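You operate a simulated robot arm through the tools that you are given. There is no shell and no other tool. Be economical: measure what you need, move in short steps, check, and stop when the job is done.

Carry out the task below with a simulated two-armed robot. There is one attempt and no reset: what you move stays moved.

## Task
Take the pink bracket and put it on top of the door grease pot. Take the purple spacer and put it on top of the brown lid prop. Screw the cap back on the dose jar. Open the white drawer. The order is free. Set down upright: pink bracket.

The check looks at the end state, three seconds after you hand in, the way a careful person would. Anything else that was tipped, shoved, dropped, spilled or broken makes it a failure. A push-on lid holds only when it is set on centred and level and pressed home; a screw cap is set on level and turned clockwise until tight.

## Robot
Two 7-joint arms with two-finger parallel grippers on one trunk, on a base that drives. Base frame: it is fixed to the floor where the robot stands at the start and does not move with it; the origin is under the middle of the robot, x ahead of it, y to its left, z up. Units: m, rad, N and s.
The left shoulder is at the start at [0.06, 0.144, 0.822], the right one opposite. With the tool pointing down near the work surface each hand reaches from about 0.22 to 0.72 m from the robot's upright axis, wherever it stands, measured 20 degrees to its own side. Places, roughly: door grease pot [-1.75, 0.25, 0.75]; dose jar [-1.25, 1.5, 0.5]; lid prop [-2, 1.25, 0.75]; pink bracket (5x3x4 cm) [0.5, 0.1, 1.4]; purple spacer (4x5x2 cm) [0.5, 0.4, 1.4]; white drawer [-4.3, -6.4, 0.8]. Payload 1.57 kg a hand.
The TCP of each hand is the grasp point between the finger pads, 0.03 m short of the fingertips. In the tool frame z runs along the fingers and y along their closing line. The gripper opens to 0.11 m. The fingers are 0.024 m wide and 0.012 m thick; the gripper's body (0.048 by 0.112 m) begins 0.078 m behind the TCP.
Orientation is that of the tool frame in the base frame, as a unit quaternion [w, x, y, z]. With the fingers straight down and closing along the base's y, the tool's x points along the base's -x, its y along +y and its z along -z.

## Interface
- The arms move only by the tool move_arm. It takes "left_motion", "right_motion" or both (then of equal length, played together; a hand with none holds still); each is a list of rows, each an object (a shift or turn left out is 0, a gripper value left out holds the last) with "rotation": the turn, a rotation vector about the tool's x, y, z in rad, a list of three; "linear": the shift along the tool's x, y, z in m, a list of three; "jaw": the gripper command, from -1 (shut) to 1 (fully open), values between in proportion. In form: [{"rotation": [wx, wy, wz], "linear": [dx, dy, dz], "jaw": jaw}, ...]. A call has 1 to 8 rows; each row shifts and turns the commanded pose from where the row before left it, along the tool's axes as they then stand. Rows are played at 5 a second. More than 0.05 m and 0.15 rad between two rows, or a gripper value outside its range, and nothing of the call is played. A pose out of reach is approached as far as the arm can. The call stops where the force on the tool passes 40 N (or 10 N more than at its start, if that is more) or the arm is blocked; 0.2 s more then pass. The fingers move at their own pace (about 0.045 m/s each) and stop on an object; they squeeze with about 43 N. The grip force told is the motor's: it shows also when the fingers shut on nothing. Time passes only in rows, and 0.2 s behind the last, so rows that do not move let the fingers close. The reply holds the time, the measured pose of the TCP, the force on the tool along the base axes, the opening and the grip force, in the units named above and with some noise, with the torque about the TCP (base axes, N m) and any sound that the robot's microphone picked up.
- Cameras (640 x 400 px; columns grow to the right, rows downward): "scene" is now at [0.0541, 0.0322, 1.4672]; the picture's right is [0.38, -0.93, 0.00], its down [-0.41, -0.17, -0.90] and it looks along [0.83, 0.34, -0.44] (base axes); focal length 256 px, centre (320, 200). "left" rides on the left gripper at [0.07, -0.016, -0.141] in its tool frame; the picture's right is [0.23, 0.97, 0.00], its down [-0.85, 0.20, -0.48] and it looks along [-0.47, 0.11, 0.88] (tool axes); focal length 222 px, centre (320, 200). "right" rides on the right gripper at [0.07, 0.016, -0.141] in its tool frame; the picture's right is [-0.23, 0.97, 0.00], its down [-0.86, -0.20, -0.48] and it looks along [-0.47, -0.11, 0.88] (tool axes); focal length 222 px, centre (320, 200). There is no depth. A picture from a camera that has moved, and an enlarged one, comes with that camera's place and axes in the base frame and with its lens.
- grab_frame(camera): a new picture of that camera. The clock stands still meanwhile.
- slide_trunk(by): slides the trunk up (or, below 0, down) by that many m; the arms and the scene camera ride with it, the base frame stays. It gives what a move gives, with no picture.
- base_move(legs): drives the robot by 1 to 6 legs, each [ahead, left, turn to the left] in m, m and rad, along the robot's own axes; the way and the turn of a leg run together, so that a leg with both is an arc; at most 1.5 m and 3.142 rad a leg. The arms and the cameras ride along, it lands a little off, and it stops where it bumps. It gives what a move gives.
- aim_head(pan, tilt): turns the head with the scene camera to pan (to the left, within 1.501 rad either way) and tilt (down, from -0.506 to 1.204), counted from straight ahead of the robot. It gives what a move gives.
- close_up(camera, box): a new picture of the part [left, top, right, bottom] of that camera's present view, enlarged. The clock stands still meanwhile.
- close_job(): hands the job in; it is judged then, once.

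Work in short steps. Places have to be worked out from the pictures, the camera data and where the tool is seen: move nearer, look again, correct. Check each grasp and each placing, and mend what went wrong. You have 165 turns and 122 pictures in all, those below and enlarged ones among them. Open the grippers and draw the arms clear of the work before you hand the job in, unless the task says otherwise; then end with one line.

The tools are called after "Call:" as name(argument=value, ...) on one line, values as JSON. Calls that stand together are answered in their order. move_arm: Moves the arms, as the interface text tells. Its arguments: {"type":"object","properties":{"left_motion":{"type":"array"},"right_motion":{"type":"array"}},"required":[]} The other tools are called the same way: slide_trunk (by) slides the trunk up or down; base_move (legs) drives the base; aim_head (pan, tilt) turns the head that bears the scene camera; grab_frame (camera) takes a picture; close_up (camera, box) takes an enlarged picture of a part of a camera's view; close_job () hands the job in.

At the start:

```text
t: 0.0
left_ee_pos: [0.3204, 0.4303, 1.0006]
left_orientation: [-0.001, 0.0, 1.0, 0.0]
left_force: [-0.9, 0.0, -0.9]
left_moment: [0.01, -0.02, 0.02]
left_finger_gap: 0.1099
left_grasp_force: 0.0
right_ee_pos: [0.3873, 0.0558, 1.0008]
right_orientation: [0.0, 0.001, 1.0, 0.0]
right_force: [0.9, 0.4, 0.6]
right_moment: [-0.02, -0.01, 0.01]
right_finger_gap: 0.1101
right_grasp_force: 0.0
trunk travel left (down, up): [-0.421, 0.169]
robot x, y, heading: [-0.0021, -0.0021, 0.002]
head pan, tilt: [0.384, 0.456]
```

scene: 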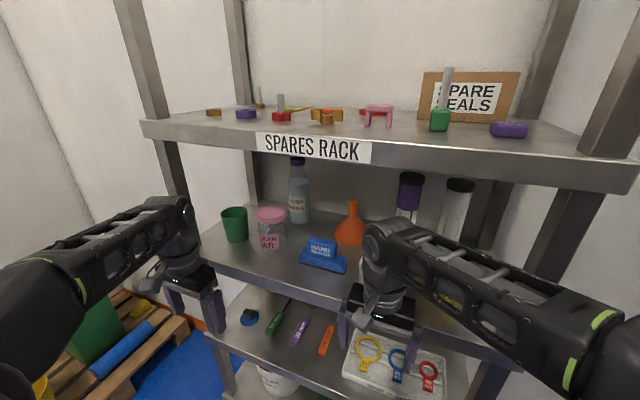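
right: 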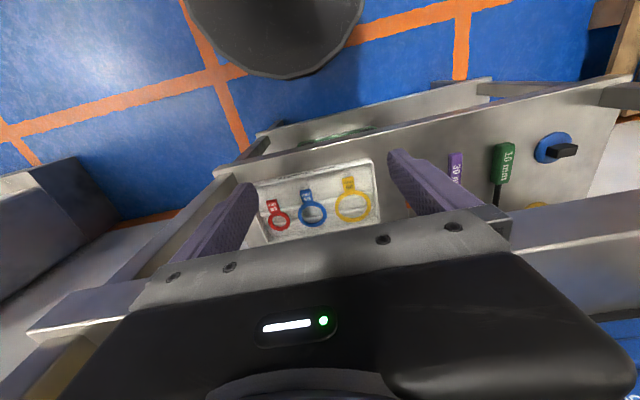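
left: 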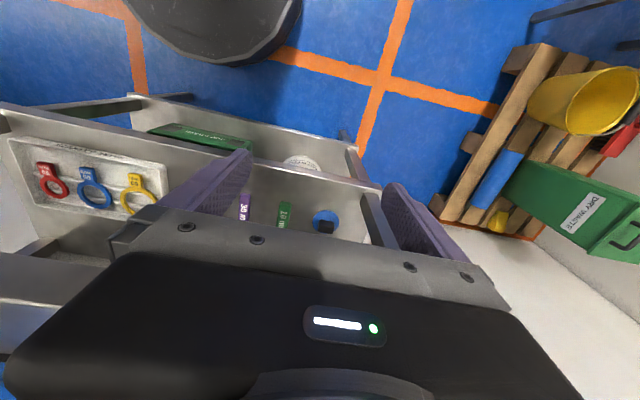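

I'll take a close look at the top shelf first.

Call:
slide_trunk(by=0.168)

Call:
grab_frame(camera="scene")

Call:
close_up(camera="scene", box=[180, 80, 440, 243])

```text
t: 1.9
left_ee_pos: [0.321, 0.4308, 1.1673]
left_orientation: [0.0, 0.0, 1.0, 0.0]
left_force: [-0.1, 0.1, 0.1]
left_moment: [0.01, -0.02, 0.02]
left_finger_gap: 0.1101
left_grasp_force: 0.1
right_ee_pos: [0.3857, 0.0553, 1.1678]
right_orientation: [-0.001, 0.0, 1.0, 0.0]
right_force: [0.5, 0.3, -1.1]
right_moment: [0.01, 0.0, 0.0]
right_finger_gap: 0.1099
right_grasp_force: 0.2
trunk travel left (down, up): [-0.589, 0.001]
robot x, y, heading: [0.0014, -0.002, -0.001]
head pan, tilt: [0.384, 0.456]
```

```text
118 pictures are left
camera scene: at [0.0542, 0.0323, 1.6352], right [0.38, -0.93, 0.0], down [-0.41, -0.17, -0.9], along [0.83, 0.34, -0.44], focal length 256 px, centre (320, 200)
```

scene: 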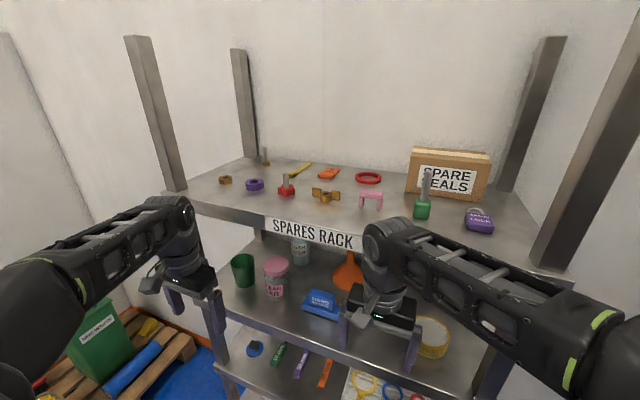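

```text
2.45 times, centred on (310, 162) of scene
camera zoom: at [0.0542, 0.0323, 1.6352], right [0.38, -0.93, 0.0], down [-0.41, -0.17, -0.9], along [0.83, 0.34, -0.44], focal length 629 px, centre (344, 294)
```

zoom: 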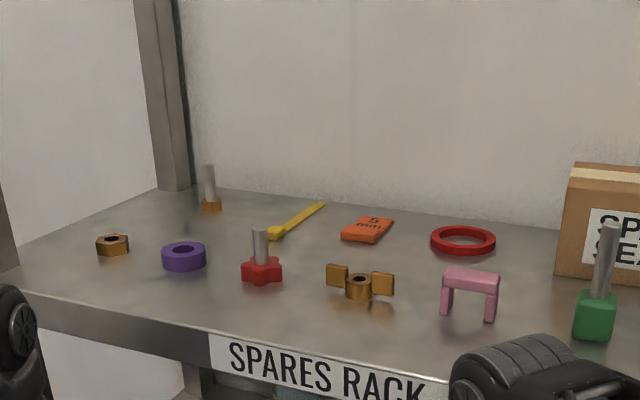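

The spacer looks to be near (0.495, 0.38) and the bracket near (0.496, 0.107), with the shelf top at about 1.40 and its edge at x≈0.42. I'll tilt both hands forward by about 43°, then raise them in front of the rack.

Call:
move_arm(left_motion=[{"rotation": [0, -0.15, 0]}, {"rotation": [0, -0.15, 0]}, {"rotation": [0, -0.15, 0]}, {"rotation": [0, -0.15, 0]}, {"rotation": [0, -0.15, 0]}, {"linear": [-0.034, 0, -0.0366]}, {"linear": [-0.034, 0, -0.0366]}], right_motion=[{"rotation": [0, -0.15, 0], "linear": [0.03, 0, 0]}, {"rotation": [0, -0.15, 0], "linear": [0.03, 0, 0]}, {"rotation": [0, -0.15, 0]}, {"rotation": [0, -0.15, 0]}, {"rotation": [0, -0.15, 0]}, {"linear": [-0.034, 0, -0.0366]}, {"linear": [-0.034, 0, -0.0366]}])

```text
t: 3.5
left_ee_pos: [0.3192, 0.4311, 1.2681]
left_orientation: [0.366, 0.0, 0.931, -0.001]
left_force: [0.5, -0.5, -0.5]
left_moment: [0.01, 0.01, -0.03]
left_finger_gap: 0.1103
left_grasp_force: 0.1
right_ee_pos: [0.326, 0.0549, 1.2636]
right_orientation: [0.367, 0.0, 0.93, 0.0]
right_force: [-1.1, 0.6, -0.1]
right_moment: [0.0, -0.03, 0.0]
right_finger_gap: 0.11
right_grasp_force: 0.1
trunk travel left (down, up): [-0.589, 0.001]
robot x, y, heading: [-0.0036, -0.0015, 0.003]
head pan, tilt: [0.384, 0.456]
```

Both moves went as commanded. I'll raise both hands another 0.25 m to about z=1.515.

Call:
move_arm(left_motion=[{"linear": [-0.034, 0, -0.0366]}, {"linear": [-0.034, 0, -0.0366]}, {"linear": [-0.034, 0, -0.0366]}, {"linear": [-0.034, 0, -0.0366]}, {"linear": [-0.034, 0, -0.0366]}], right_motion=[{"linear": [-0.034, 0, -0.0366]}, {"linear": [-0.034, 0, -0.0366]}, {"linear": [-0.034, 0, -0.0366]}, {"linear": [-0.034, 0, -0.0366]}, {"linear": [-0.034, 0, -0.0366]}])

Call:
grab_frame(camera="scene")

Call:
grab_frame(camera="left")

Call:
grab_frame(camera="right")

```text
t: 4.7
left_ee_pos: [0.3197, 0.432, 1.4168]
left_orientation: [0.366, 0.0, 0.931, -0.001]
left_force: [0.9, 0.5, -0.1]
left_moment: [-0.01, 0.0, 0.01]
left_finger_gap: 0.1102
left_grasp_force: 0.1
left hand out of reach, approached as far as the arm can: row 4, 5
right_ee_pos: [0.2222, 0.0095, 1.397]
right_orientation: [0.339, -0.096, 0.931, 0.096]
right_force: [0.3, 0.7, 0.4]
right_moment: [0.0, 0.03, 0.01]
right_finger_gap: 0.1097
right_grasp_force: 0.1
right hand out of reach, approached as far as the arm can: row 1, 2, 3, 5
trunk travel left (down, up): [-0.589, 0.001]
robot x, y, heading: [-0.003, 0.0002, 0.003]
head pan, tilt: [0.384, 0.456]
stopped in row 5 (right hand): the arm was blocked; the commanded pose is now the measured one
```

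```text
116 pictures are left
camera scene: at [0.0554, 0.0314, 1.6347], right [0.35, -0.94, 0.0], down [-0.42, -0.16, -0.9], along [0.84, 0.32, -0.45], focal length 256 px, centre (320, 200)
```

scene: 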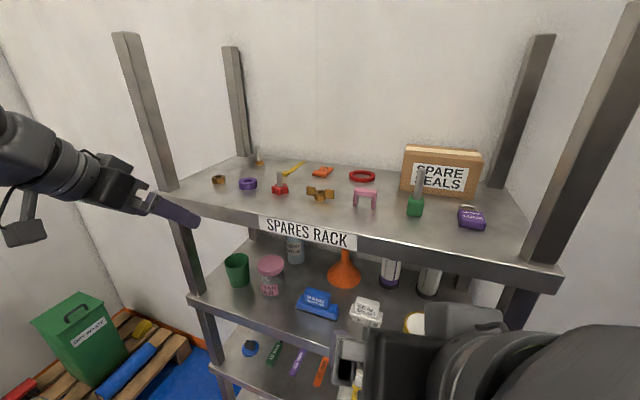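

```text
115 pictures are left
camera left: at [0.1723, 0.4153, 1.4729], right [-0.17, 0.97, -0.16], down [0.3, 0.2, 0.93], along [0.94, 0.11, -0.33], focal length 222 px, centre (320, 200)
```

left: 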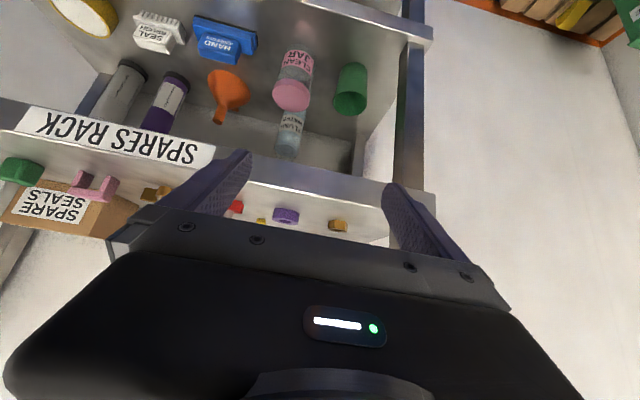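

```text
114 pictures are left
camera right: at [0.0797, -0.0166, 1.4613], right [-0.07, 0.96, 0.26], down [0.4, -0.21, 0.89], along [0.91, 0.16, -0.37], focal length 222 px, centre (320, 200)
```

right: 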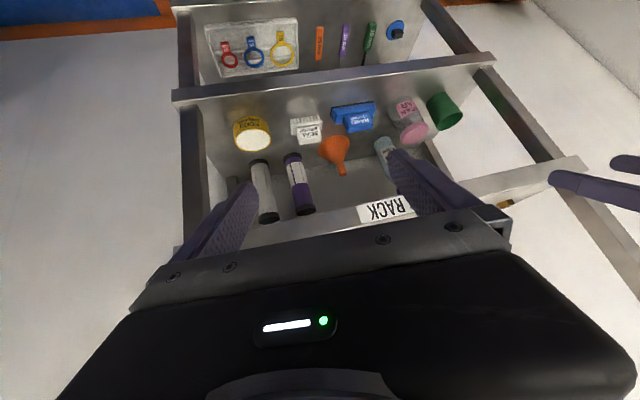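

Aligning each hand with its own shoulder should extend the reach at this height. The bracket-to-spacer spacing (0.27 m) nearly matches the shoulder spacing (0.288 m). I'll straighten the right wrist and bring both hands in line with their shoulders, then shift the base left.

Call:
move_arm(right_motion=[{"rotation": [0.087, -0.09, 0.027], "linear": [-0.017, 0, 0.025]}, {"rotation": [0.087, -0.09, 0.027], "linear": [-0.017, 0, 0.025]}, {"rotation": [0.087, -0.09, 0.027], "linear": [-0.01, -0.02, 0.03]}, {"linear": [0.0, -0.045, 0]}, {"linear": [0, -0.045, 0]}, {"linear": [0, -0.04, 0]}], left_motion=[{"rotation": [0, -0.11, 0]}, {"rotation": [0, -0.11, 0]}, {"linear": [0, -0.05, 0]}, {"linear": [0, -0.05, 0]}, {"linear": [0, -0.05, 0]}, {"linear": [0, -0.05, 0]}])

```text
t: 6.0
left_ee_pos: [0.3205, 0.2274, 1.4177]
left_orientation: [0.466, 0.0, 0.885, 0.0]
left_force: [0.6, -0.3, 0.2]
left_moment: [0.02, -0.01, 0.01]
left_finger_gap: 0.1101
left_grasp_force: 0.0
right_ee_pos: [0.3113, -0.1264, 1.3727]
right_orientation: [0.465, 0.001, 0.885, 0.0]
right_force: [-0.2, -0.5, -0.5]
right_moment: [0.03, -0.03, 0.06]
right_finger_gap: 0.1099
right_grasp_force: 0.0
trunk travel left (down, up): [-0.589, 0.001]
robot x, y, heading: [-0.0013, 0.0008, 0.001]
head pan, tilt: [0.384, 0.456]
```

Both hands are straight now. I'll drive left 0.24 m, then raise the hands above the shelf level while they're still in front of it.

Call:
base_move(legs=[[0, 0.24, 0]])

Call:
move_arm(left_motion=[{"linear": [-0.033, -0.04, -0.0226]}, {"linear": [-0.025, -0.035, -0.017]}, {}], right_motion=[{"linear": [-0.033, 0, -0.0226]}, {"linear": [-0.033, 0, -0.0226]}, {"linear": [-0.017, 0, -0.0113]}])

Call:
grab_frame(camera="scene")

Call:
grab_frame(camera="left")

Call:
grab_frame(camera="right")

```text
t: 7.8
left_ee_pos: [0.3197, 0.4746, 1.4164]
left_orientation: [0.466, -0.002, 0.885, 0.0]
left_force: [0.0, 0.0, 0.3]
left_moment: [0.0, -0.01, -0.02]
left_finger_gap: 0.11
left_grasp_force: 0.0
right_ee_pos: [0.3105, 0.118, 1.3732]
right_orientation: [0.466, -0.002, 0.885, 0.001]
right_force: [-0.3, 0.8, 0.1]
right_moment: [0.01, 0.03, -0.03]
right_finger_gap: 0.1099
right_grasp_force: 0.0
trunk travel left (down, up): [-0.589, 0.001]
robot x, y, heading: [-0.0003, 0.2376, 0.004]
head pan, tilt: [0.384, 0.456]
```

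```text
refused: row 1 steps farther than a row can; nothing moved
```

```text
113 pictures are left
camera scene: at [0.0534, 0.2747, 1.6352], right [0.38, -0.93, 0.0], down [-0.41, -0.17, -0.9], along [0.83, 0.34, -0.44], focal length 256 px, centre (320, 200)
```

scene: 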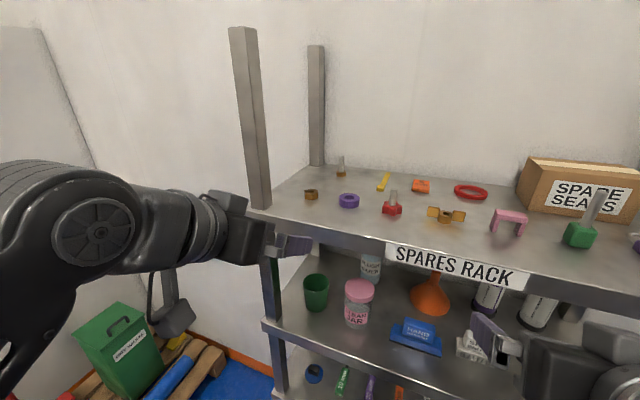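

```text
112 pictures are left
camera left: at [0.1628, 0.4565, 1.4388], right [-0.13, 0.97, -0.19], down [0.09, 0.2, 0.98], along [0.99, 0.11, -0.11], focal length 222 px, centre (320, 200)
```

left: 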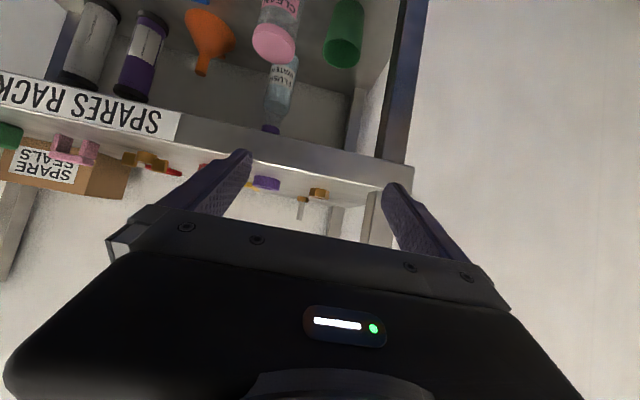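

```text
111 pictures are left
camera right: at [0.1543, 0.1332, 1.3956], right [0.13, 0.97, 0.19], down [0.09, -0.2, 0.98], along [0.99, -0.11, -0.11], focal length 222 px, centre (320, 200)
```

right: 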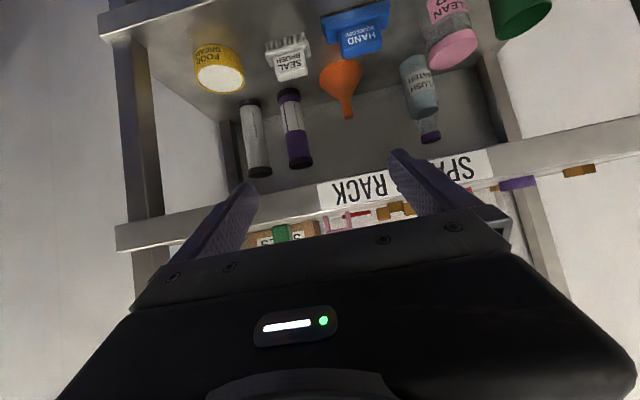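

I'll split the move into smaller rows, and take enlarged scene views for exact positions.

Call:
move_arm(left_motion=[{"linear": [0, -0.045, 0]}, {"linear": [0, -0.045, 0]}, {"linear": [-0.033, 0, -0.0226]}, {"linear": [-0.02, 0, -0.0136]}], right_motion=[{"linear": [-0.033, 0, -0.0226]}, {"linear": [-0.033, 0, -0.0226]}, {"linear": [-0.02, 0, -0.0136]}, {}])

Call:
close_up(camera="scene", box=[310, 160, 438, 240])

Call:
close_up(camera="scene", box=[440, 180, 568, 260])

```text
t: 8.8
left_ee_pos: [0.3199, 0.3822, 1.482]
left_orientation: [0.466, -0.001, 0.885, 0.0]
left_force: [1.2, 0.7, -0.1]
left_moment: [0.03, -0.03, 0.0]
left_finger_gap: 0.1102
left_grasp_force: 0.1
right_ee_pos: [0.3111, 0.1157, 1.4758]
right_orientation: [0.465, -0.002, 0.885, 0.002]
right_force: [-0.1, 0.2, -0.8]
right_moment: [0.01, 0.0, 0.01]
right_finger_gap: 0.1099
right_grasp_force: 0.1
trunk travel left (down, up): [-0.589, 0.001]
robot x, y, heading: [0.0009, 0.2438, -0.0]
head pan, tilt: [0.384, 0.456]
```

```text
5.00 times, centred on (374, 200) of scene
camera zoom: at [0.0534, 0.2728, 1.6352], right [0.38, -0.93, 0.0], down [-0.41, -0.17, -0.9], along [0.83, 0.34, -0.44], focal length 1282 px, centre (50, 200)
```

zoom: 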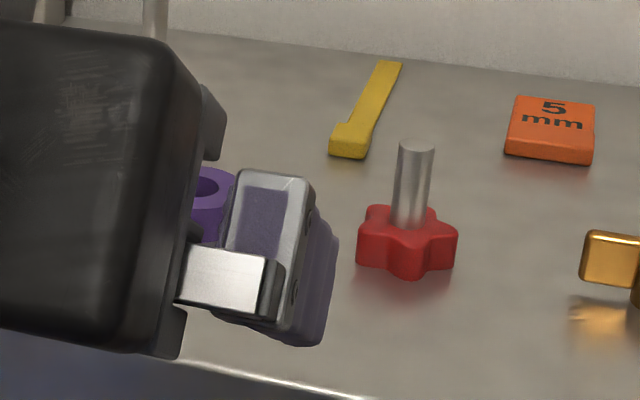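

```text
5.00 times, centred on (504, 220) of scene
camera zoom: at [0.0534, 0.2728, 1.6352], right [0.38, -0.93, 0.0], down [-0.41, -0.17, -0.9], along [0.83, 0.34, -0.44], focal length 1282 px, centre (-600, 100)
```

zoom: 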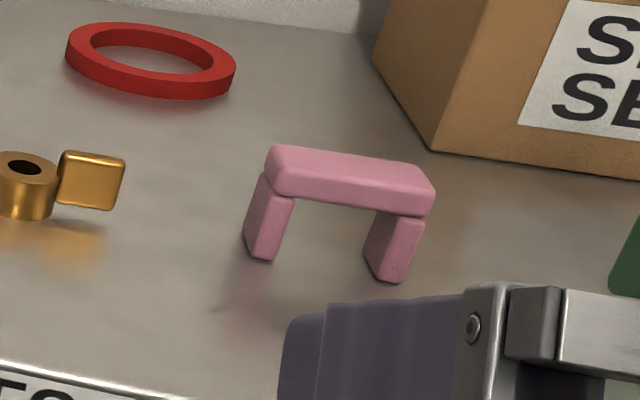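

Triangulating the two scene views puts the shelf top at z≈1.383, the spacer at about (0.538, 0.403) and the bracket at about (0.541, 0.112). I'll drive ahead 0.05 m and narrow the jaws so they clear the neighbouring parts.

Call:
base_move(legs=[[0.05, 0, 0]])

Call:
move_arm(left_motion=[{"linear": [0, 0.02, 0], "jaw": 0.3}, {}, {}], right_motion=[{"linear": [0, -0.004, 0], "jaw": 0.3}, {}, {}])

Call:
grab_frame(camera="scene")

Call:
grab_frame(camera="right")

Call:
grab_frame(camera="left")

```text
t: 9.8
left_ee_pos: [0.3719, 0.3825, 1.4819]
left_orientation: [0.464, -0.001, 0.886, 0.0]
left_force: [0.9, 0.1, -1.5]
left_moment: [0.0, 0.02, 0.0]
left_finger_gap: 0.1099
left_grasp_force: 0.0
right_ee_pos: [0.3647, 0.1155, 1.4756]
right_orientation: [0.465, -0.002, 0.885, 0.0]
right_force: [2.4, 0.0, -1.4]
right_moment: [0.01, 0.05, 0.02]
right_finger_gap: 0.1102
right_grasp_force: 0.1
trunk travel left (down, up): [-0.589, 0.001]
robot x, y, heading: [0.0519, 0.2381, 0.005]
head pan, tilt: [0.384, 0.456]
```

```text
t: 10.6
left_ee_pos: [0.3692, 0.4039, 1.4818]
left_orientation: [0.466, -0.001, 0.885, 0.0]
left_force: [-0.1, -0.9, -0.1]
left_moment: [-0.01, -0.02, -0.01]
left_finger_gap: 0.0716
left_grasp_force: 0.1
right_ee_pos: [0.3605, 0.1127, 1.4747]
right_orientation: [0.466, -0.001, 0.885, 0.0]
right_force: [0.3, 0.2, -0.8]
right_moment: [0.0, -0.01, -0.02]
right_finger_gap: 0.0715
right_grasp_force: 0.0
trunk travel left (down, up): [-0.589, 0.001]
robot x, y, heading: [0.0507, 0.2419, 0.002]
head pan, tilt: [0.384, 0.456]
```

```text
108 pictures are left
camera scene: at [0.1029, 0.2737, 1.6352], right [0.38, -0.93, 0.0], down [-0.41, -0.17, -0.9], along [0.83, 0.34, -0.44], focal length 256 px, centre (320, 200)
```

scene: 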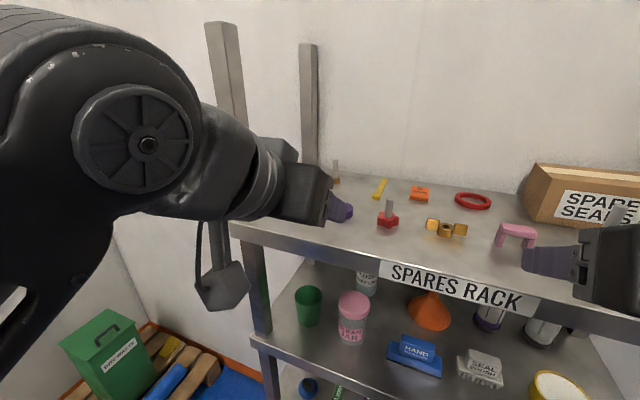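

```text
107 pictures are left
camera right: at [0.2039, 0.1279, 1.499], right [0.12, 0.97, 0.19], down [0.09, -0.2, 0.98], along [0.99, -0.1, -0.11], focal length 222 px, centre (320, 200)
```

right: 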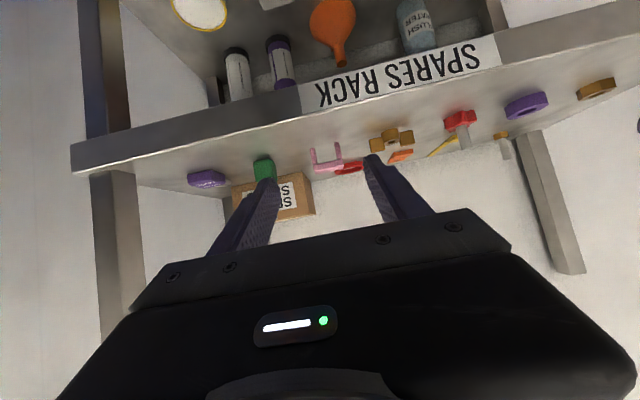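

```text
106 pictures are left
camera left: at [0.212, 0.3865, 1.503], right [-0.13, 0.97, -0.19], down [0.09, 0.2, 0.98], along [0.99, 0.11, -0.11], focal length 222 px, centre (320, 200)
```

left: 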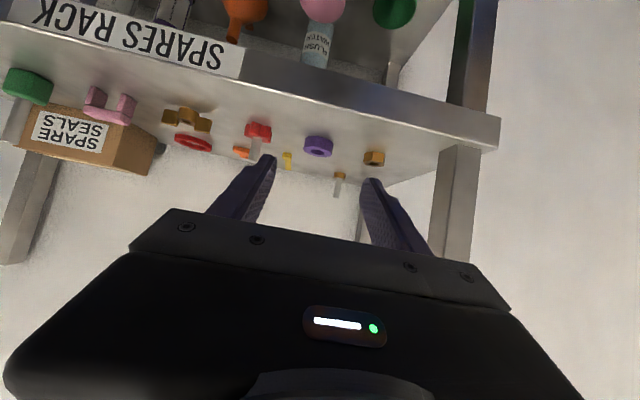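

The hand views agree with those positions. I'll move both hands forward above the objects (z≈1.455) and look again.

Call:
move_arm(left_motion=[{"linear": [-0.0172, 0.001, 0.0411]}, {"linear": [-0.0172, 0.001, 0.0411]}, {"linear": [-0.0172, 0, 0.0411]}, {}], right_motion=[{"linear": [-0.0217, 0.001, 0.0435]}, {"linear": [-0.0217, 0, 0.0435]}, {"linear": [-0.0217, 0, 0.0435]}, {}])

Call:
close_up(camera="left", box=[200, 80, 440, 230])

Call:
close_up(camera="right", box=[200, 80, 440, 230])

Call:
close_up(camera="scene", box=[300, 160, 640, 372])

```text
t: 11.6
left_ee_pos: [0.4985, 0.4057, 1.4558]
left_orientation: [0.468, -0.001, 0.884, 0.0]
left_force: [0.2, -0.4, -0.1]
left_moment: [0.03, -0.07, -0.02]
left_finger_gap: 0.0716
left_grasp_force: 0.1
right_ee_pos: [0.503, 0.1144, 1.4578]
right_orientation: [0.467, -0.002, 0.884, 0.001]
right_force: [-0.1, 0.4, -0.6]
right_moment: [0.0, -0.05, -0.01]
right_finger_gap: 0.0714
right_grasp_force: 0.2
trunk travel left (down, up): [-0.589, 0.001]
robot x, y, heading: [0.0498, 0.2422, 0.006]
head pan, tilt: [0.384, 0.456]
```

```text
2.67 times, centred on (320, 155) of left
camera zoom: at [0.3413, 0.3885, 1.476], right [-0.13, 0.97, -0.19], down [0.09, 0.2, 0.98], along [0.99, 0.11, -0.11], focal length 592 px, centre (320, 320)
```

zoom: 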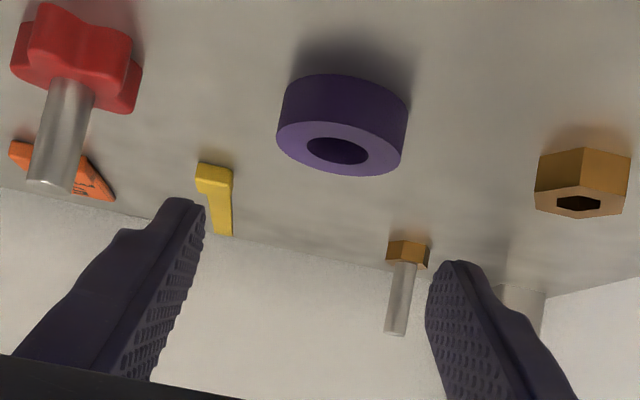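

```text
2.67 times, centred on (320, 155) of right
camera zoom: at [0.3465, 0.129, 1.4805], right [0.12, 0.97, 0.19], down [0.09, -0.2, 0.98], along [0.99, -0.1, -0.11], focal length 592 px, centre (320, 320)
```

zoom: 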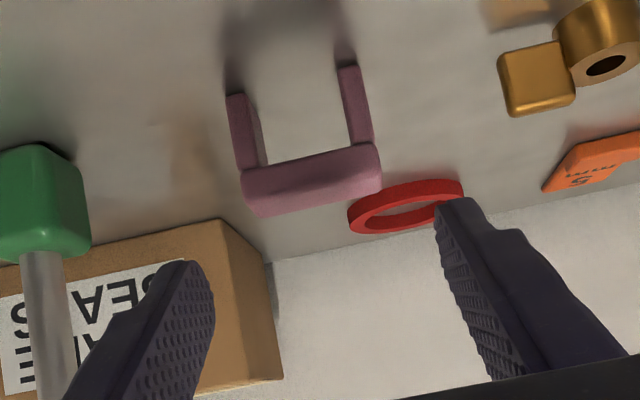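

```text
1.88 times, centred on (470, 266) of scene
camera zoom: at [0.1001, 0.2733, 1.6354], right [0.38, -0.93, 0.0], down [-0.41, -0.17, -0.9], along [0.83, 0.34, -0.44], focal length 482 px, centre (38, 76)
```

zoom: 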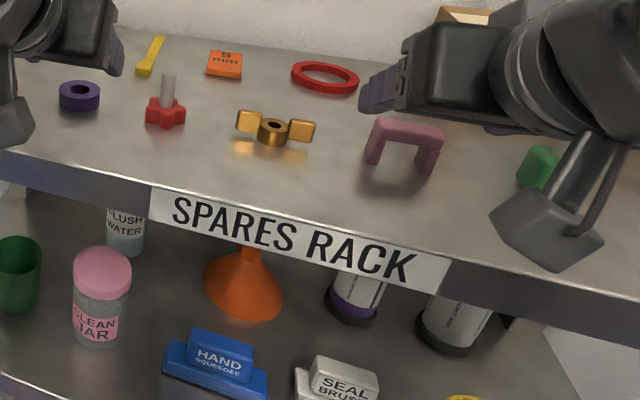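

The fingers will straddle both objects. I'll descend to about z=1.412 at x≈0.527 and check depth.

Call:
move_arm(left_motion=[{"linear": [0.0107, 0, 0.0234]}, {"linear": [0.0107, 0, 0.0234]}, {}], right_motion=[{"linear": [0.0114, 0, 0.0242]}, {"linear": [0.0114, 0, 0.0242]}, {}])

Call:
close_up(camera="left", box=[200, 80, 440, 230])

Call:
close_up(camera="right", box=[200, 80, 440, 230])

Call:
close_up(camera="scene", box=[300, 160, 640, 372])

```text
t: 12.3
left_ee_pos: [0.5265, 0.4053, 1.41]
left_orientation: [0.466, -0.001, 0.885, 0.0]
left_force: [-0.5, -0.5, 0.1]
left_moment: [-0.03, -0.01, 0.01]
left_finger_gap: 0.0714
left_grasp_force: 0.1
right_ee_pos: [0.5319, 0.1138, 1.4097]
right_orientation: [0.465, -0.002, 0.885, 0.001]
right_force: [-0.5, 0.3, 0.3]
right_moment: [0.02, -0.02, -0.04]
right_finger_gap: 0.0714
right_grasp_force: 0.0
trunk travel left (down, up): [-0.589, 0.001]
robot x, y, heading: [0.0487, 0.2391, 0.001]
head pan, tilt: [0.384, 0.456]
```

```text
2.67 times, centred on (320, 155) of left
camera zoom: at [0.37, 0.3883, 1.4316], right [-0.13, 0.97, -0.19], down [0.09, 0.2, 0.98], along [0.99, 0.11, -0.11], focal length 592 px, centre (320, 320)
```

zoom: 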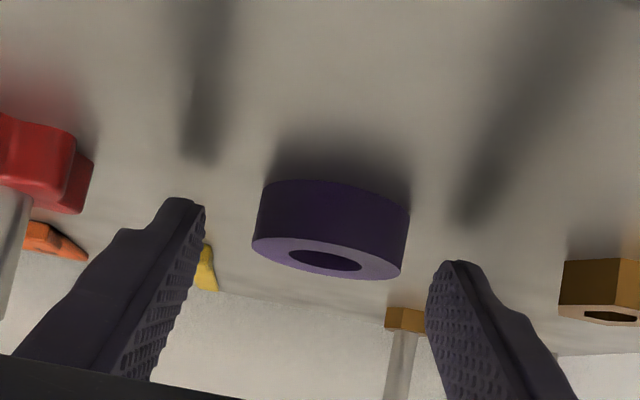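

```text
2.67 times, centred on (320, 155) of right
camera zoom: at [0.3755, 0.1289, 1.4326], right [0.12, 0.97, 0.19], down [0.09, -0.2, 0.98], along [0.99, -0.1, -0.11], focal length 592 px, centre (320, 320)
```

zoom: 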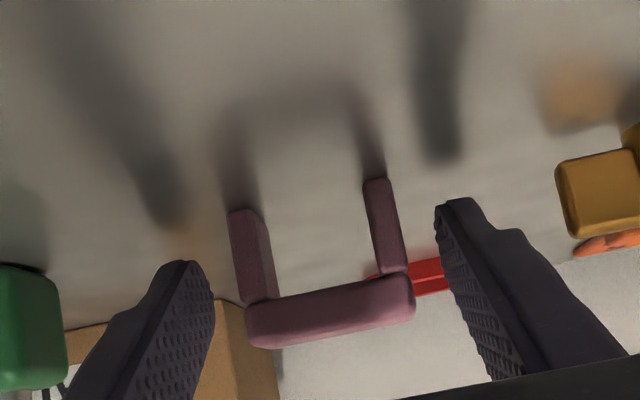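

```text
1.88 times, centred on (470, 266) of scene
camera zoom: at [0.1026, 0.2734, 1.6353], right [0.38, -0.93, 0.0], down [-0.41, -0.17, -0.9], along [0.83, 0.34, -0.44], focal length 482 px, centre (38, 76)
```

zoom: 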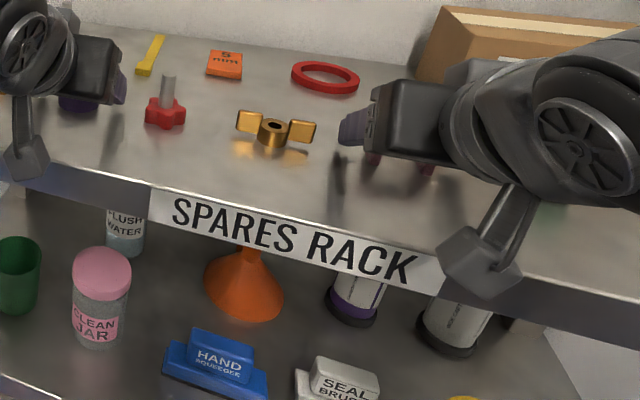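

The ring centre comes out at x≈0.535, y≈0.405. The bracket front is at x≈0.531, centred on y≈0.114. The fingers straddle both correctly, so I'll make a small correction and close.

Call:
move_arm(left_motion=[{"linear": [0.0026, 0, -0.0056]}, {"jaw": -1}, {"jaw": -1}, {"jaw": -1}, {"jaw": -1}, {"jaw": -1}], right_motion=[{"linear": [-0.0062, 0, 0.0055]}, {"jaw": -1}, {"jaw": -1}, {"jaw": -1}, {"jaw": -1}, {"jaw": -1}])

Call:
close_up(camera="left", box=[200, 80, 440, 230])

Call:
close_up(camera="right", box=[200, 80, 440, 230])

```text
t: 13.8
left_ee_pos: [0.5208, 0.4066, 1.4114]
left_orientation: [0.465, -0.001, 0.885, 0.0]
left_force: [0.7, 0.2, 0.3]
left_moment: [0.0, 0.02, -0.02]
left_finger_gap: 0.0421
left_grasp_force: 43.4
right_ee_pos: [0.5412, 0.1142, 1.4111]
right_orientation: [0.465, -0.002, 0.885, 0.001]
right_force: [-0.1, 0.1, 1.2]
right_moment: [0.02, 0.03, 0.01]
right_finger_gap: 0.0448
right_grasp_force: 43.4
trunk travel left (down, up): [-0.589, 0.001]
robot x, y, heading: [0.0499, 0.2395, 0.004]
head pan, tilt: [0.384, 0.456]
```

```text
2.67 times, centred on (320, 155) of left
camera zoom: at [0.3639, 0.3885, 1.4325], right [-0.13, 0.97, -0.19], down [0.09, 0.2, 0.98], along [0.99, 0.11, -0.11], focal length 592 px, centre (320, 320)
```

zoom: 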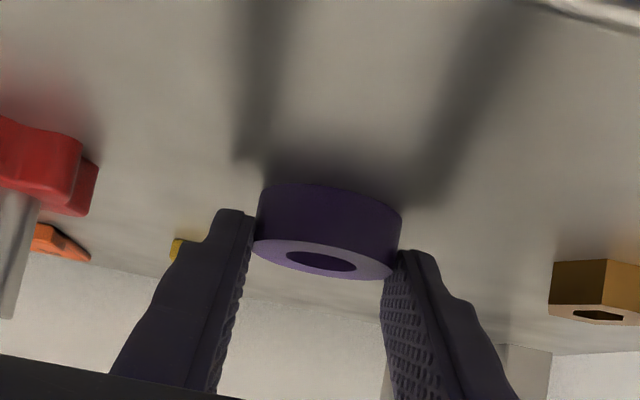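

```text
2.67 times, centred on (320, 155) of right
camera zoom: at [0.3839, 0.129, 1.4345], right [0.12, 0.97, 0.19], down [0.09, -0.2, 0.98], along [0.99, -0.1, -0.11], focal length 592 px, centre (320, 320)
```

zoom: 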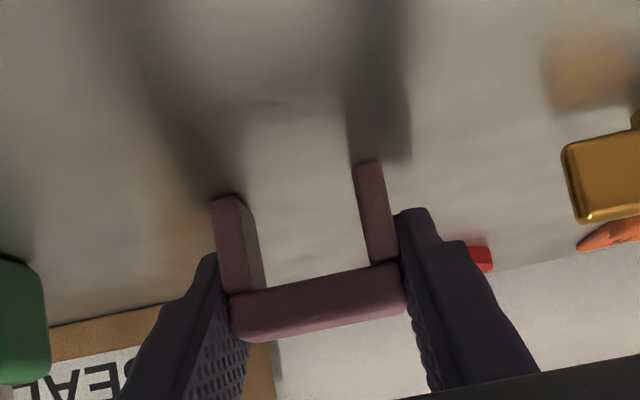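

Both are gripped (gaps 0.042 and 0.045). I'll lift straight up 4 cm, then withdraw.

Call:
move_arm(left_motion=[{"linear": [-0.0165, 0, -0.0113]}, {"linear": [-0.0165, 0, -0.0113]}, {}], right_motion=[{"linear": [-0.0165, 0, -0.0113]}, {"linear": [-0.0165, 0, -0.0113]}, {}])

Call:
grab_frame(camera="left")

Call:
grab_frame(camera="right")

```text
t: 14.6
left_ee_pos: [0.5201, 0.405, 1.452]
left_orientation: [0.466, -0.001, 0.885, 0.0]
left_force: [-0.2, -0.4, 0.0]
left_moment: [-0.01, 0.02, 0.01]
left_finger_gap: 0.0421
left_grasp_force: 43.4
right_ee_pos: [0.5397, 0.1141, 1.452]
right_orientation: [0.466, -0.002, 0.885, 0.001]
right_force: [0.6, -1.3, -0.1]
right_moment: [0.0, 0.0, -0.01]
right_finger_gap: 0.0447
right_grasp_force: 43.2
trunk travel left (down, up): [-0.589, 0.001]
robot x, y, heading: [0.0445, 0.2389, 0.002]
head pan, tilt: [0.384, 0.456]
```

```text
97 pictures are left
camera left: at [0.3639, 0.3879, 1.4727], right [-0.13, 0.97, -0.19], down [0.09, 0.2, 0.98], along [0.99, 0.11, -0.11], focal length 222 px, centre (320, 200)
```

left: 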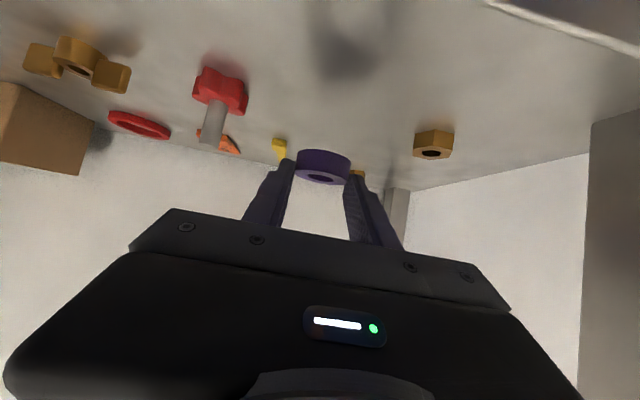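

```text
96 pictures are left
camera right: at [0.3837, 0.1289, 1.4752], right [0.12, 0.97, 0.19], down [0.09, -0.2, 0.98], along [0.99, -0.1, -0.11], focal length 222 px, centre (320, 200)
```

right: 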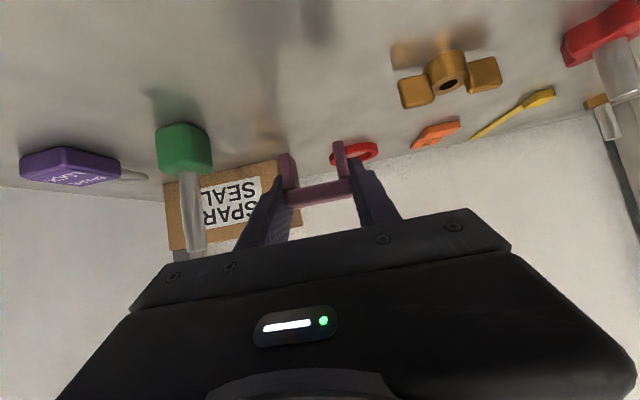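

Both are held. I'll back the base away from the rack, then look left and right to plan the way.

Call:
base_move(legs=[[-0.35, 0, 0]])

Call:
aim_head(pan=1.5, tilt=0.4)

Call:
grab_frame(camera="scene")

```text
t: 16.8
left_ee_pos: [0.1702, 0.4031, 1.4506]
left_orientation: [0.467, 0.001, 0.884, -0.001]
left_force: [-0.3, -0.3, 0.7]
left_moment: [0.01, 0.01, 0.0]
left_finger_gap: 0.0419
left_grasp_force: 43.4
right_ee_pos: [0.1888, 0.1122, 1.4508]
right_orientation: [0.466, -0.001, 0.885, 0.001]
right_force: [-0.4, -0.1, -0.5]
right_moment: [0.0, -0.04, 0.0]
right_finger_gap: 0.045
right_grasp_force: 43.0
trunk travel left (down, up): [-0.589, 0.001]
robot x, y, heading: [-0.3024, 0.2409, -0.001]
head pan, tilt: [0.384, 0.456]
```

```text
t: 18.2
left_ee_pos: [0.1709, 0.404, 1.4505]
left_orientation: [0.466, 0.0, 0.885, 0.0]
left_force: [0.3, 0.0, -0.6]
left_moment: [0.01, -0.02, 0.01]
left_finger_gap: 0.0422
left_grasp_force: 42.9
right_ee_pos: [0.1887, 0.1125, 1.4513]
right_orientation: [0.466, 0.0, 0.885, 0.0]
right_force: [0.1, 0.2, -0.7]
right_moment: [-0.02, -0.01, 0.02]
right_finger_gap: 0.0449
right_grasp_force: 42.6
trunk travel left (down, up): [-0.589, 0.001]
robot x, y, heading: [-0.3027, 0.2417, -0.004]
head pan, tilt: [1.499, 0.4]
```

```text
95 pictures are left
camera scene: at [-0.3258, 0.3307, 1.6404], right [1.0, -0.07, 0.0], down [-0.03, -0.39, -0.92], along [0.07, 0.92, -0.39], focal length 256 px, centre (320, 200)
```

scene: 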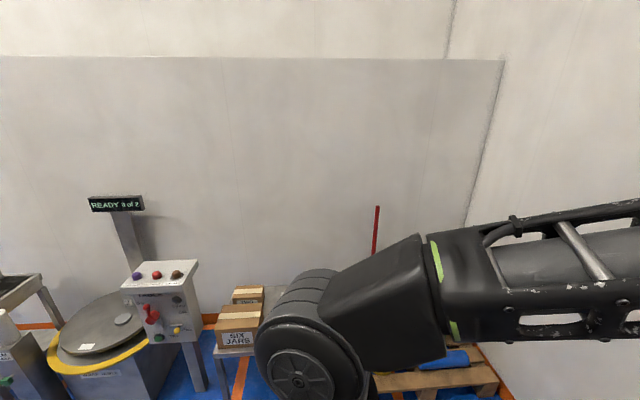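

The scene to the left has a machine, boxes and a panel. I'll turn 1.6 rad left and look toward the stations.

Call:
base_move(legs=[[0, 0, 1.6]])

Call:
aim_head(pan=0.5, tilt=0.45)

Call:
grab_frame(camera="scene")

Call:
aim_head(pan=1.45, tilt=0.45)

Call:
grab_frame(camera="scene")

```text
t: 22.4
left_ee_pos: [-0.4774, 0.7089, 1.4511]
left_orientation: [-0.324, 0.635, -0.617, -0.334]
left_force: [1.2, 0.0, 0.0]
left_moment: [-0.01, 0.02, 0.01]
left_finger_gap: 0.0419
left_grasp_force: 42.5
right_ee_pos: [-0.1888, 0.7353, 1.4514]
right_orientation: [-0.324, 0.635, -0.616, -0.335]
right_force: [1.1, 0.3, 0.5]
right_moment: [-0.01, 0.0, 0.03]
right_finger_gap: 0.045
right_grasp_force: 43.1
trunk travel left (down, up): [-0.589, 0.001]
robot x, y, heading: [-0.3026, 0.2402, 1.606]
head pan, tilt: [1.499, 0.4]
```

```text
t: 23.7
left_ee_pos: [-0.4793, 0.708, 1.4518]
left_orientation: [-0.325, 0.635, -0.617, -0.334]
left_force: [0.1, 0.0, -0.1]
left_moment: [0.03, -0.02, 0.0]
left_finger_gap: 0.042
left_grasp_force: 43.5
right_ee_pos: [-0.188, 0.7356, 1.4509]
right_orientation: [-0.324, 0.636, -0.616, -0.334]
right_force: [-0.1, -0.1, 0.2]
right_moment: [0.03, -0.03, 0.03]
right_finger_gap: 0.0449
right_grasp_force: 42.9
trunk travel left (down, up): [-0.589, 0.001]
robot x, y, heading: [-0.3023, 0.2409, 1.6]
head pan, tilt: [0.499, 0.45]
```

```text
94 pictures are left
camera scene: at [-0.3481, 0.2877, 1.6358], right [0.86, 0.51, 0.0], down [0.22, -0.38, -0.9], along [-0.45, 0.78, -0.44], focal length 256 px, centre (320, 200)
```

scene: 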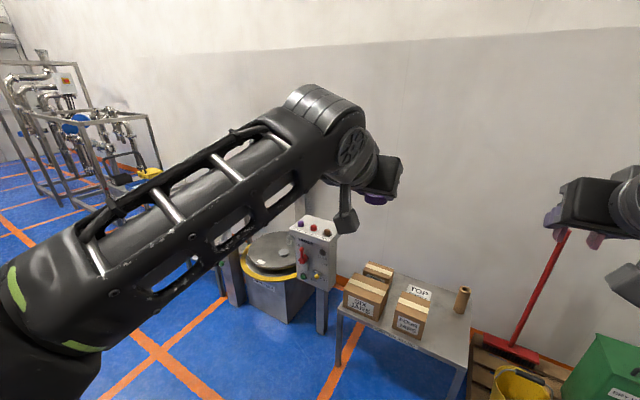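

```text
t: 24.9
left_ee_pos: [-0.4767, 0.7081, 1.4509]
left_orientation: [-0.325, 0.635, -0.617, -0.334]
left_force: [0.7, 0.2, -0.2]
left_moment: [0.01, 0.02, 0.0]
left_finger_gap: 0.0421
left_grasp_force: 42.4
right_ee_pos: [-0.1866, 0.7348, 1.4517]
right_orientation: [-0.325, 0.635, -0.616, -0.335]
right_force: [-0.6, -0.6, 0.4]
right_moment: [0.03, -0.01, -0.02]
right_finger_gap: 0.0449
right_grasp_force: 43.3
trunk travel left (down, up): [-0.589, 0.001]
robot x, y, heading: [-0.2986, 0.242, 1.605]
head pan, tilt: [1.45, 0.45]
```

```text
93 pictures are left
camera scene: at [-0.3932, 0.2168, 1.6358], right [0.09, 1.0, 0.0], down [0.43, -0.04, -0.9], along [-0.9, 0.08, -0.44], focal length 256 px, centre (320, 200)
```

scene: 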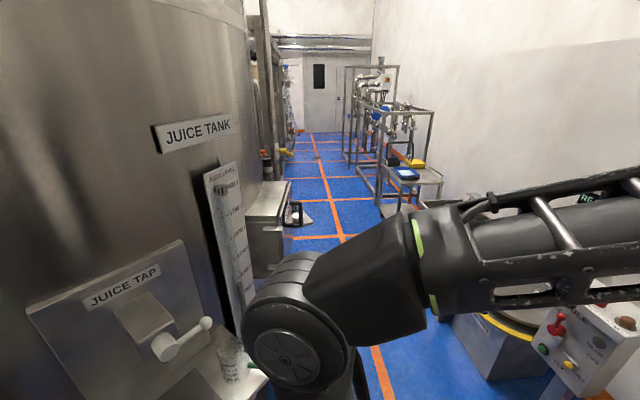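

The juice tank is on the robot's left. I'll lower the trunk and then both hands so they're compact and out of the camera's way.

Call:
slide_trunk(by=-0.25)

Call:
move_arm(left_motion=[{"linear": [0.041, 0, 0.028]}, {"linear": [0.041, 0, 0.028]}, {"linear": [0.041, 0, 0.028]}, {"linear": [0.041, 0, 0.028]}, {"linear": [0.041, 0, 0.028]}], right_motion=[{"linear": [0.041, 0, 0.028]}, {"linear": [0.041, 0, 0.028]}, {"linear": [0.041, 0, 0.028]}, {"linear": [0.041, 0, 0.028]}, {"linear": [0.041, 0, 0.028]}])

Call:
grab_frame(camera="scene")

```text
t: 27.5
left_ee_pos: [-0.4787, 0.7088, 1.2016]
left_orientation: [-0.325, 0.635, -0.617, -0.333]
left_force: [0.0, 0.8, -0.7]
left_moment: [0.0, 0.0, 0.05]
left_finger_gap: 0.0419
left_grasp_force: 43.5
right_ee_pos: [-0.1868, 0.7356, 1.2019]
right_orientation: [-0.325, 0.635, -0.617, -0.334]
right_force: [-0.3, 0.3, 0.3]
right_moment: [-0.03, -0.03, -0.05]
right_finger_gap: 0.045
right_grasp_force: 42.9
trunk travel left (down, up): [-0.339, 0.251]
robot x, y, heading: [-0.299, 0.2405, 1.598]
head pan, tilt: [1.45, 0.45]
```

```text
t: 28.7
left_ee_pos: [-0.4788, 0.7072, 0.9526]
left_orientation: [-0.325, 0.635, -0.616, -0.333]
left_force: [0.0, -0.2, -0.2]
left_moment: [-0.02, -0.02, 0.0]
left_finger_gap: 0.0419
left_grasp_force: 43.5
right_ee_pos: [-0.1877, 0.7334, 0.9521]
right_orientation: [-0.323, 0.636, -0.616, -0.334]
right_force: [-0.2, -0.1, -1.5]
right_moment: [-0.01, 0.0, 0.0]
right_finger_gap: 0.0446
right_grasp_force: 42.9
trunk travel left (down, up): [-0.339, 0.251]
robot x, y, heading: [-0.3011, 0.2367, 1.6]
head pan, tilt: [1.45, 0.45]
```

```text
92 pictures are left
camera scene: at [-0.3931, 0.2171, 1.3859], right [0.09, 1.0, 0.0], down [0.43, -0.04, -0.9], along [-0.9, 0.08, -0.44], focal length 256 px, centre (320, 200)
```

scene: 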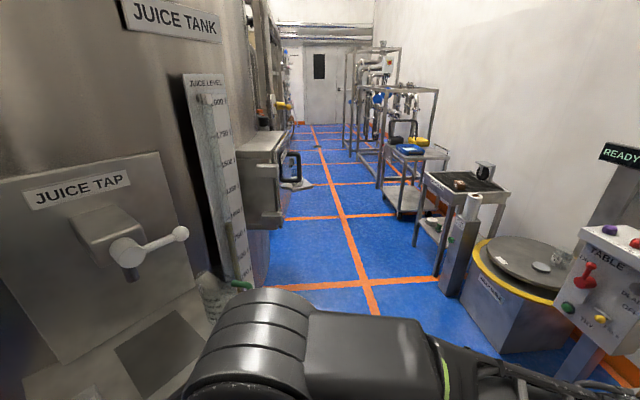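

I'll take enlarged views of the cabinet and the table.

Call:
close_up(camera="scene", box=[220, 90, 380, 190])

Call:
close_up(camera="scene", box=[390, 120, 630, 270])

```text
4.00 times, centred on (300, 140) of scene
camera zoom: at [-0.3931, 0.2171, 1.3859], right [0.09, 1.0, 0.0], down [0.43, -0.04, -0.9], along [-0.9, 0.08, -0.44], focal length 1025 px, centre (400, 440)
```

zoom: 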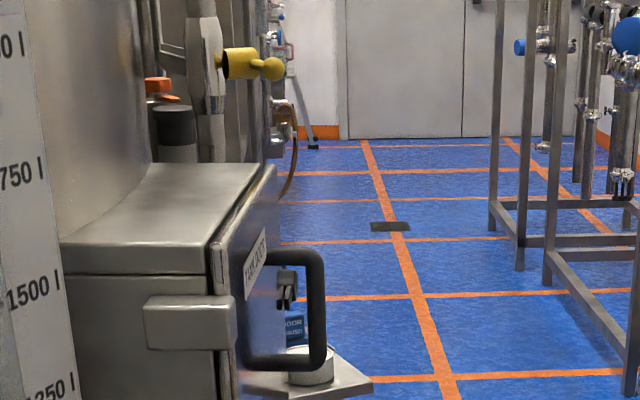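

```text
2.67 times, centred on (510, 195) of scene
camera zoom: at [-0.3931, 0.2171, 1.3859], right [0.09, 1.0, 0.0], down [0.43, -0.04, -0.9], along [-0.9, 0.08, -0.44], focal length 684 px, centre (-187, 213)
```

zoom: 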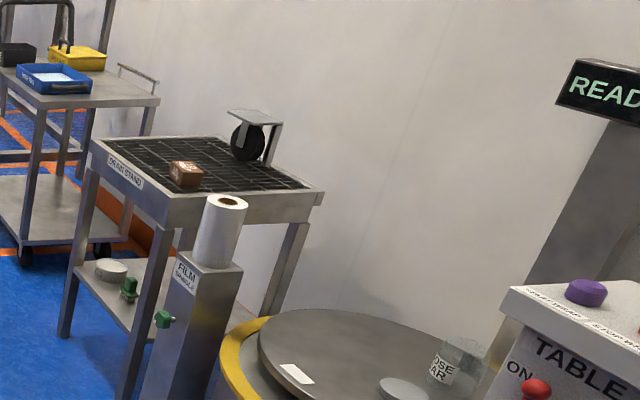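

The lid prop is the brown block on the drain stand, at about (-1.8, 1.22). The grease pot sits on a ledge on the far side of the cabinet handle, at about (-1.9, 0.22). If I back in facing +x, the left hand (spacer) is on the stand side and the right hand (bracket) is on the pot side. I'll turn back and begin reversing down the aisle at y≈0.65.

Call:
base_move(legs=[[0, 0, -1.6], [0, 0.41, 0], [-0.7, 0, 0]])

Call:
aim_head(pan=-1.5, tilt=0.5)

Call:
grab_frame(camera="scene")

Call:
aim_head(pan=1.5, tilt=0.5)

Call:
grab_frame(camera="scene")

```text
t: 38.6
left_ee_pos: [-0.5311, 0.8116, 0.9544]
left_orientation: [0.466, 0.001, 0.885, -0.001]
left_force: [0.1, -0.5, -0.6]
left_moment: [-0.02, -0.01, 0.0]
left_finger_gap: 0.042
left_grasp_force: 43.0
right_ee_pos: [-0.5121, 0.519, 0.9532]
right_orientation: [0.466, 0.0, 0.885, 0.0]
right_force: [0.3, -0.3, 0.2]
right_moment: [0.02, 0.02, 0.0]
right_finger_gap: 0.0447
right_grasp_force: 43.2
trunk travel left (down, up): [-0.339, 0.251]
robot x, y, heading: [-1.001, 0.6487, 0.003]
head pan, tilt: [1.45, 0.45]
```

```text
t: 41.1
left_ee_pos: [-0.531, 0.8116, 0.9533]
left_orientation: [0.465, 0.0, 0.885, -0.001]
left_force: [0.1, -0.3, 0.3]
left_moment: [-0.02, 0.0, 0.0]
left_finger_gap: 0.0418
left_grasp_force: 43.0
right_ee_pos: [-0.5127, 0.5211, 0.9531]
right_orientation: [0.465, 0.0, 0.885, 0.0]
right_force: [-0.2, 0.2, -0.6]
right_moment: [-0.02, -0.03, 0.03]
right_finger_gap: 0.0447
right_grasp_force: 43.0
trunk travel left (down, up): [-0.339, 0.251]
robot x, y, heading: [-1.0014, 0.6499, -0.001]
head pan, tilt: [-1.499, 0.499]
```

```text
89 pictures are left
camera scene: at [-1.0269, 0.5557, 1.3813], right [-1.0, -0.07, 0.0], down [-0.03, 0.48, -0.88], along [0.06, -0.88, -0.48], focal length 256 px, centre (320, 200)
```

scene: 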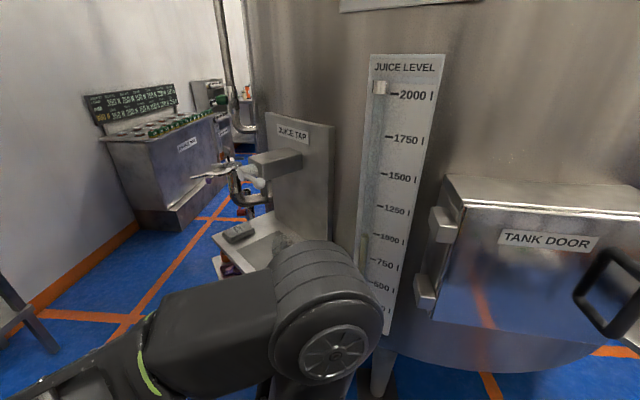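

```text
t: 43.7
left_ee_pos: [-0.5308, 0.811, 0.9522]
left_orientation: [0.466, 0.001, 0.885, -0.001]
left_force: [0.0, 0.1, -0.3]
left_moment: [-0.01, 0.0, 0.01]
left_finger_gap: 0.0422
left_grasp_force: 43.4
right_ee_pos: [-0.5128, 0.5205, 0.9532]
right_orientation: [0.465, 0.0, 0.885, 0.0]
right_force: [-0.2, 0.4, 0.7]
right_moment: [0.0, 0.01, 0.01]
right_finger_gap: 0.045
right_grasp_force: 42.9
trunk travel left (down, up): [-0.339, 0.251]
robot x, y, heading: [-1.0029, 0.6474, -0.004]
head pan, tilt: [1.499, 0.499]
```

```text
88 pictures are left
camera scene: at [-1.0269, 0.7372, 1.3813], right [1.0, -0.07, 0.0], down [-0.03, -0.48, -0.88], along [0.06, 0.88, -0.48], focal length 256 px, centre (320, 200)
```

scene: 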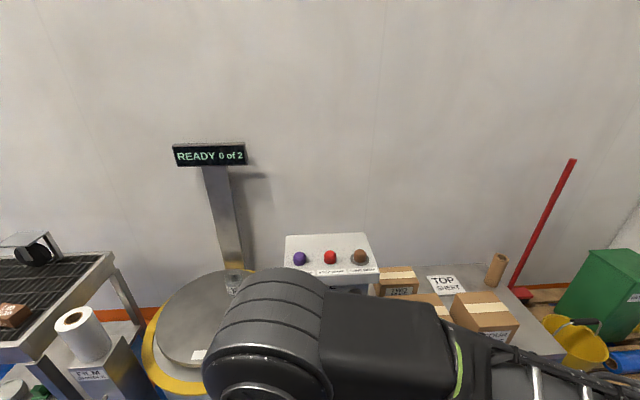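

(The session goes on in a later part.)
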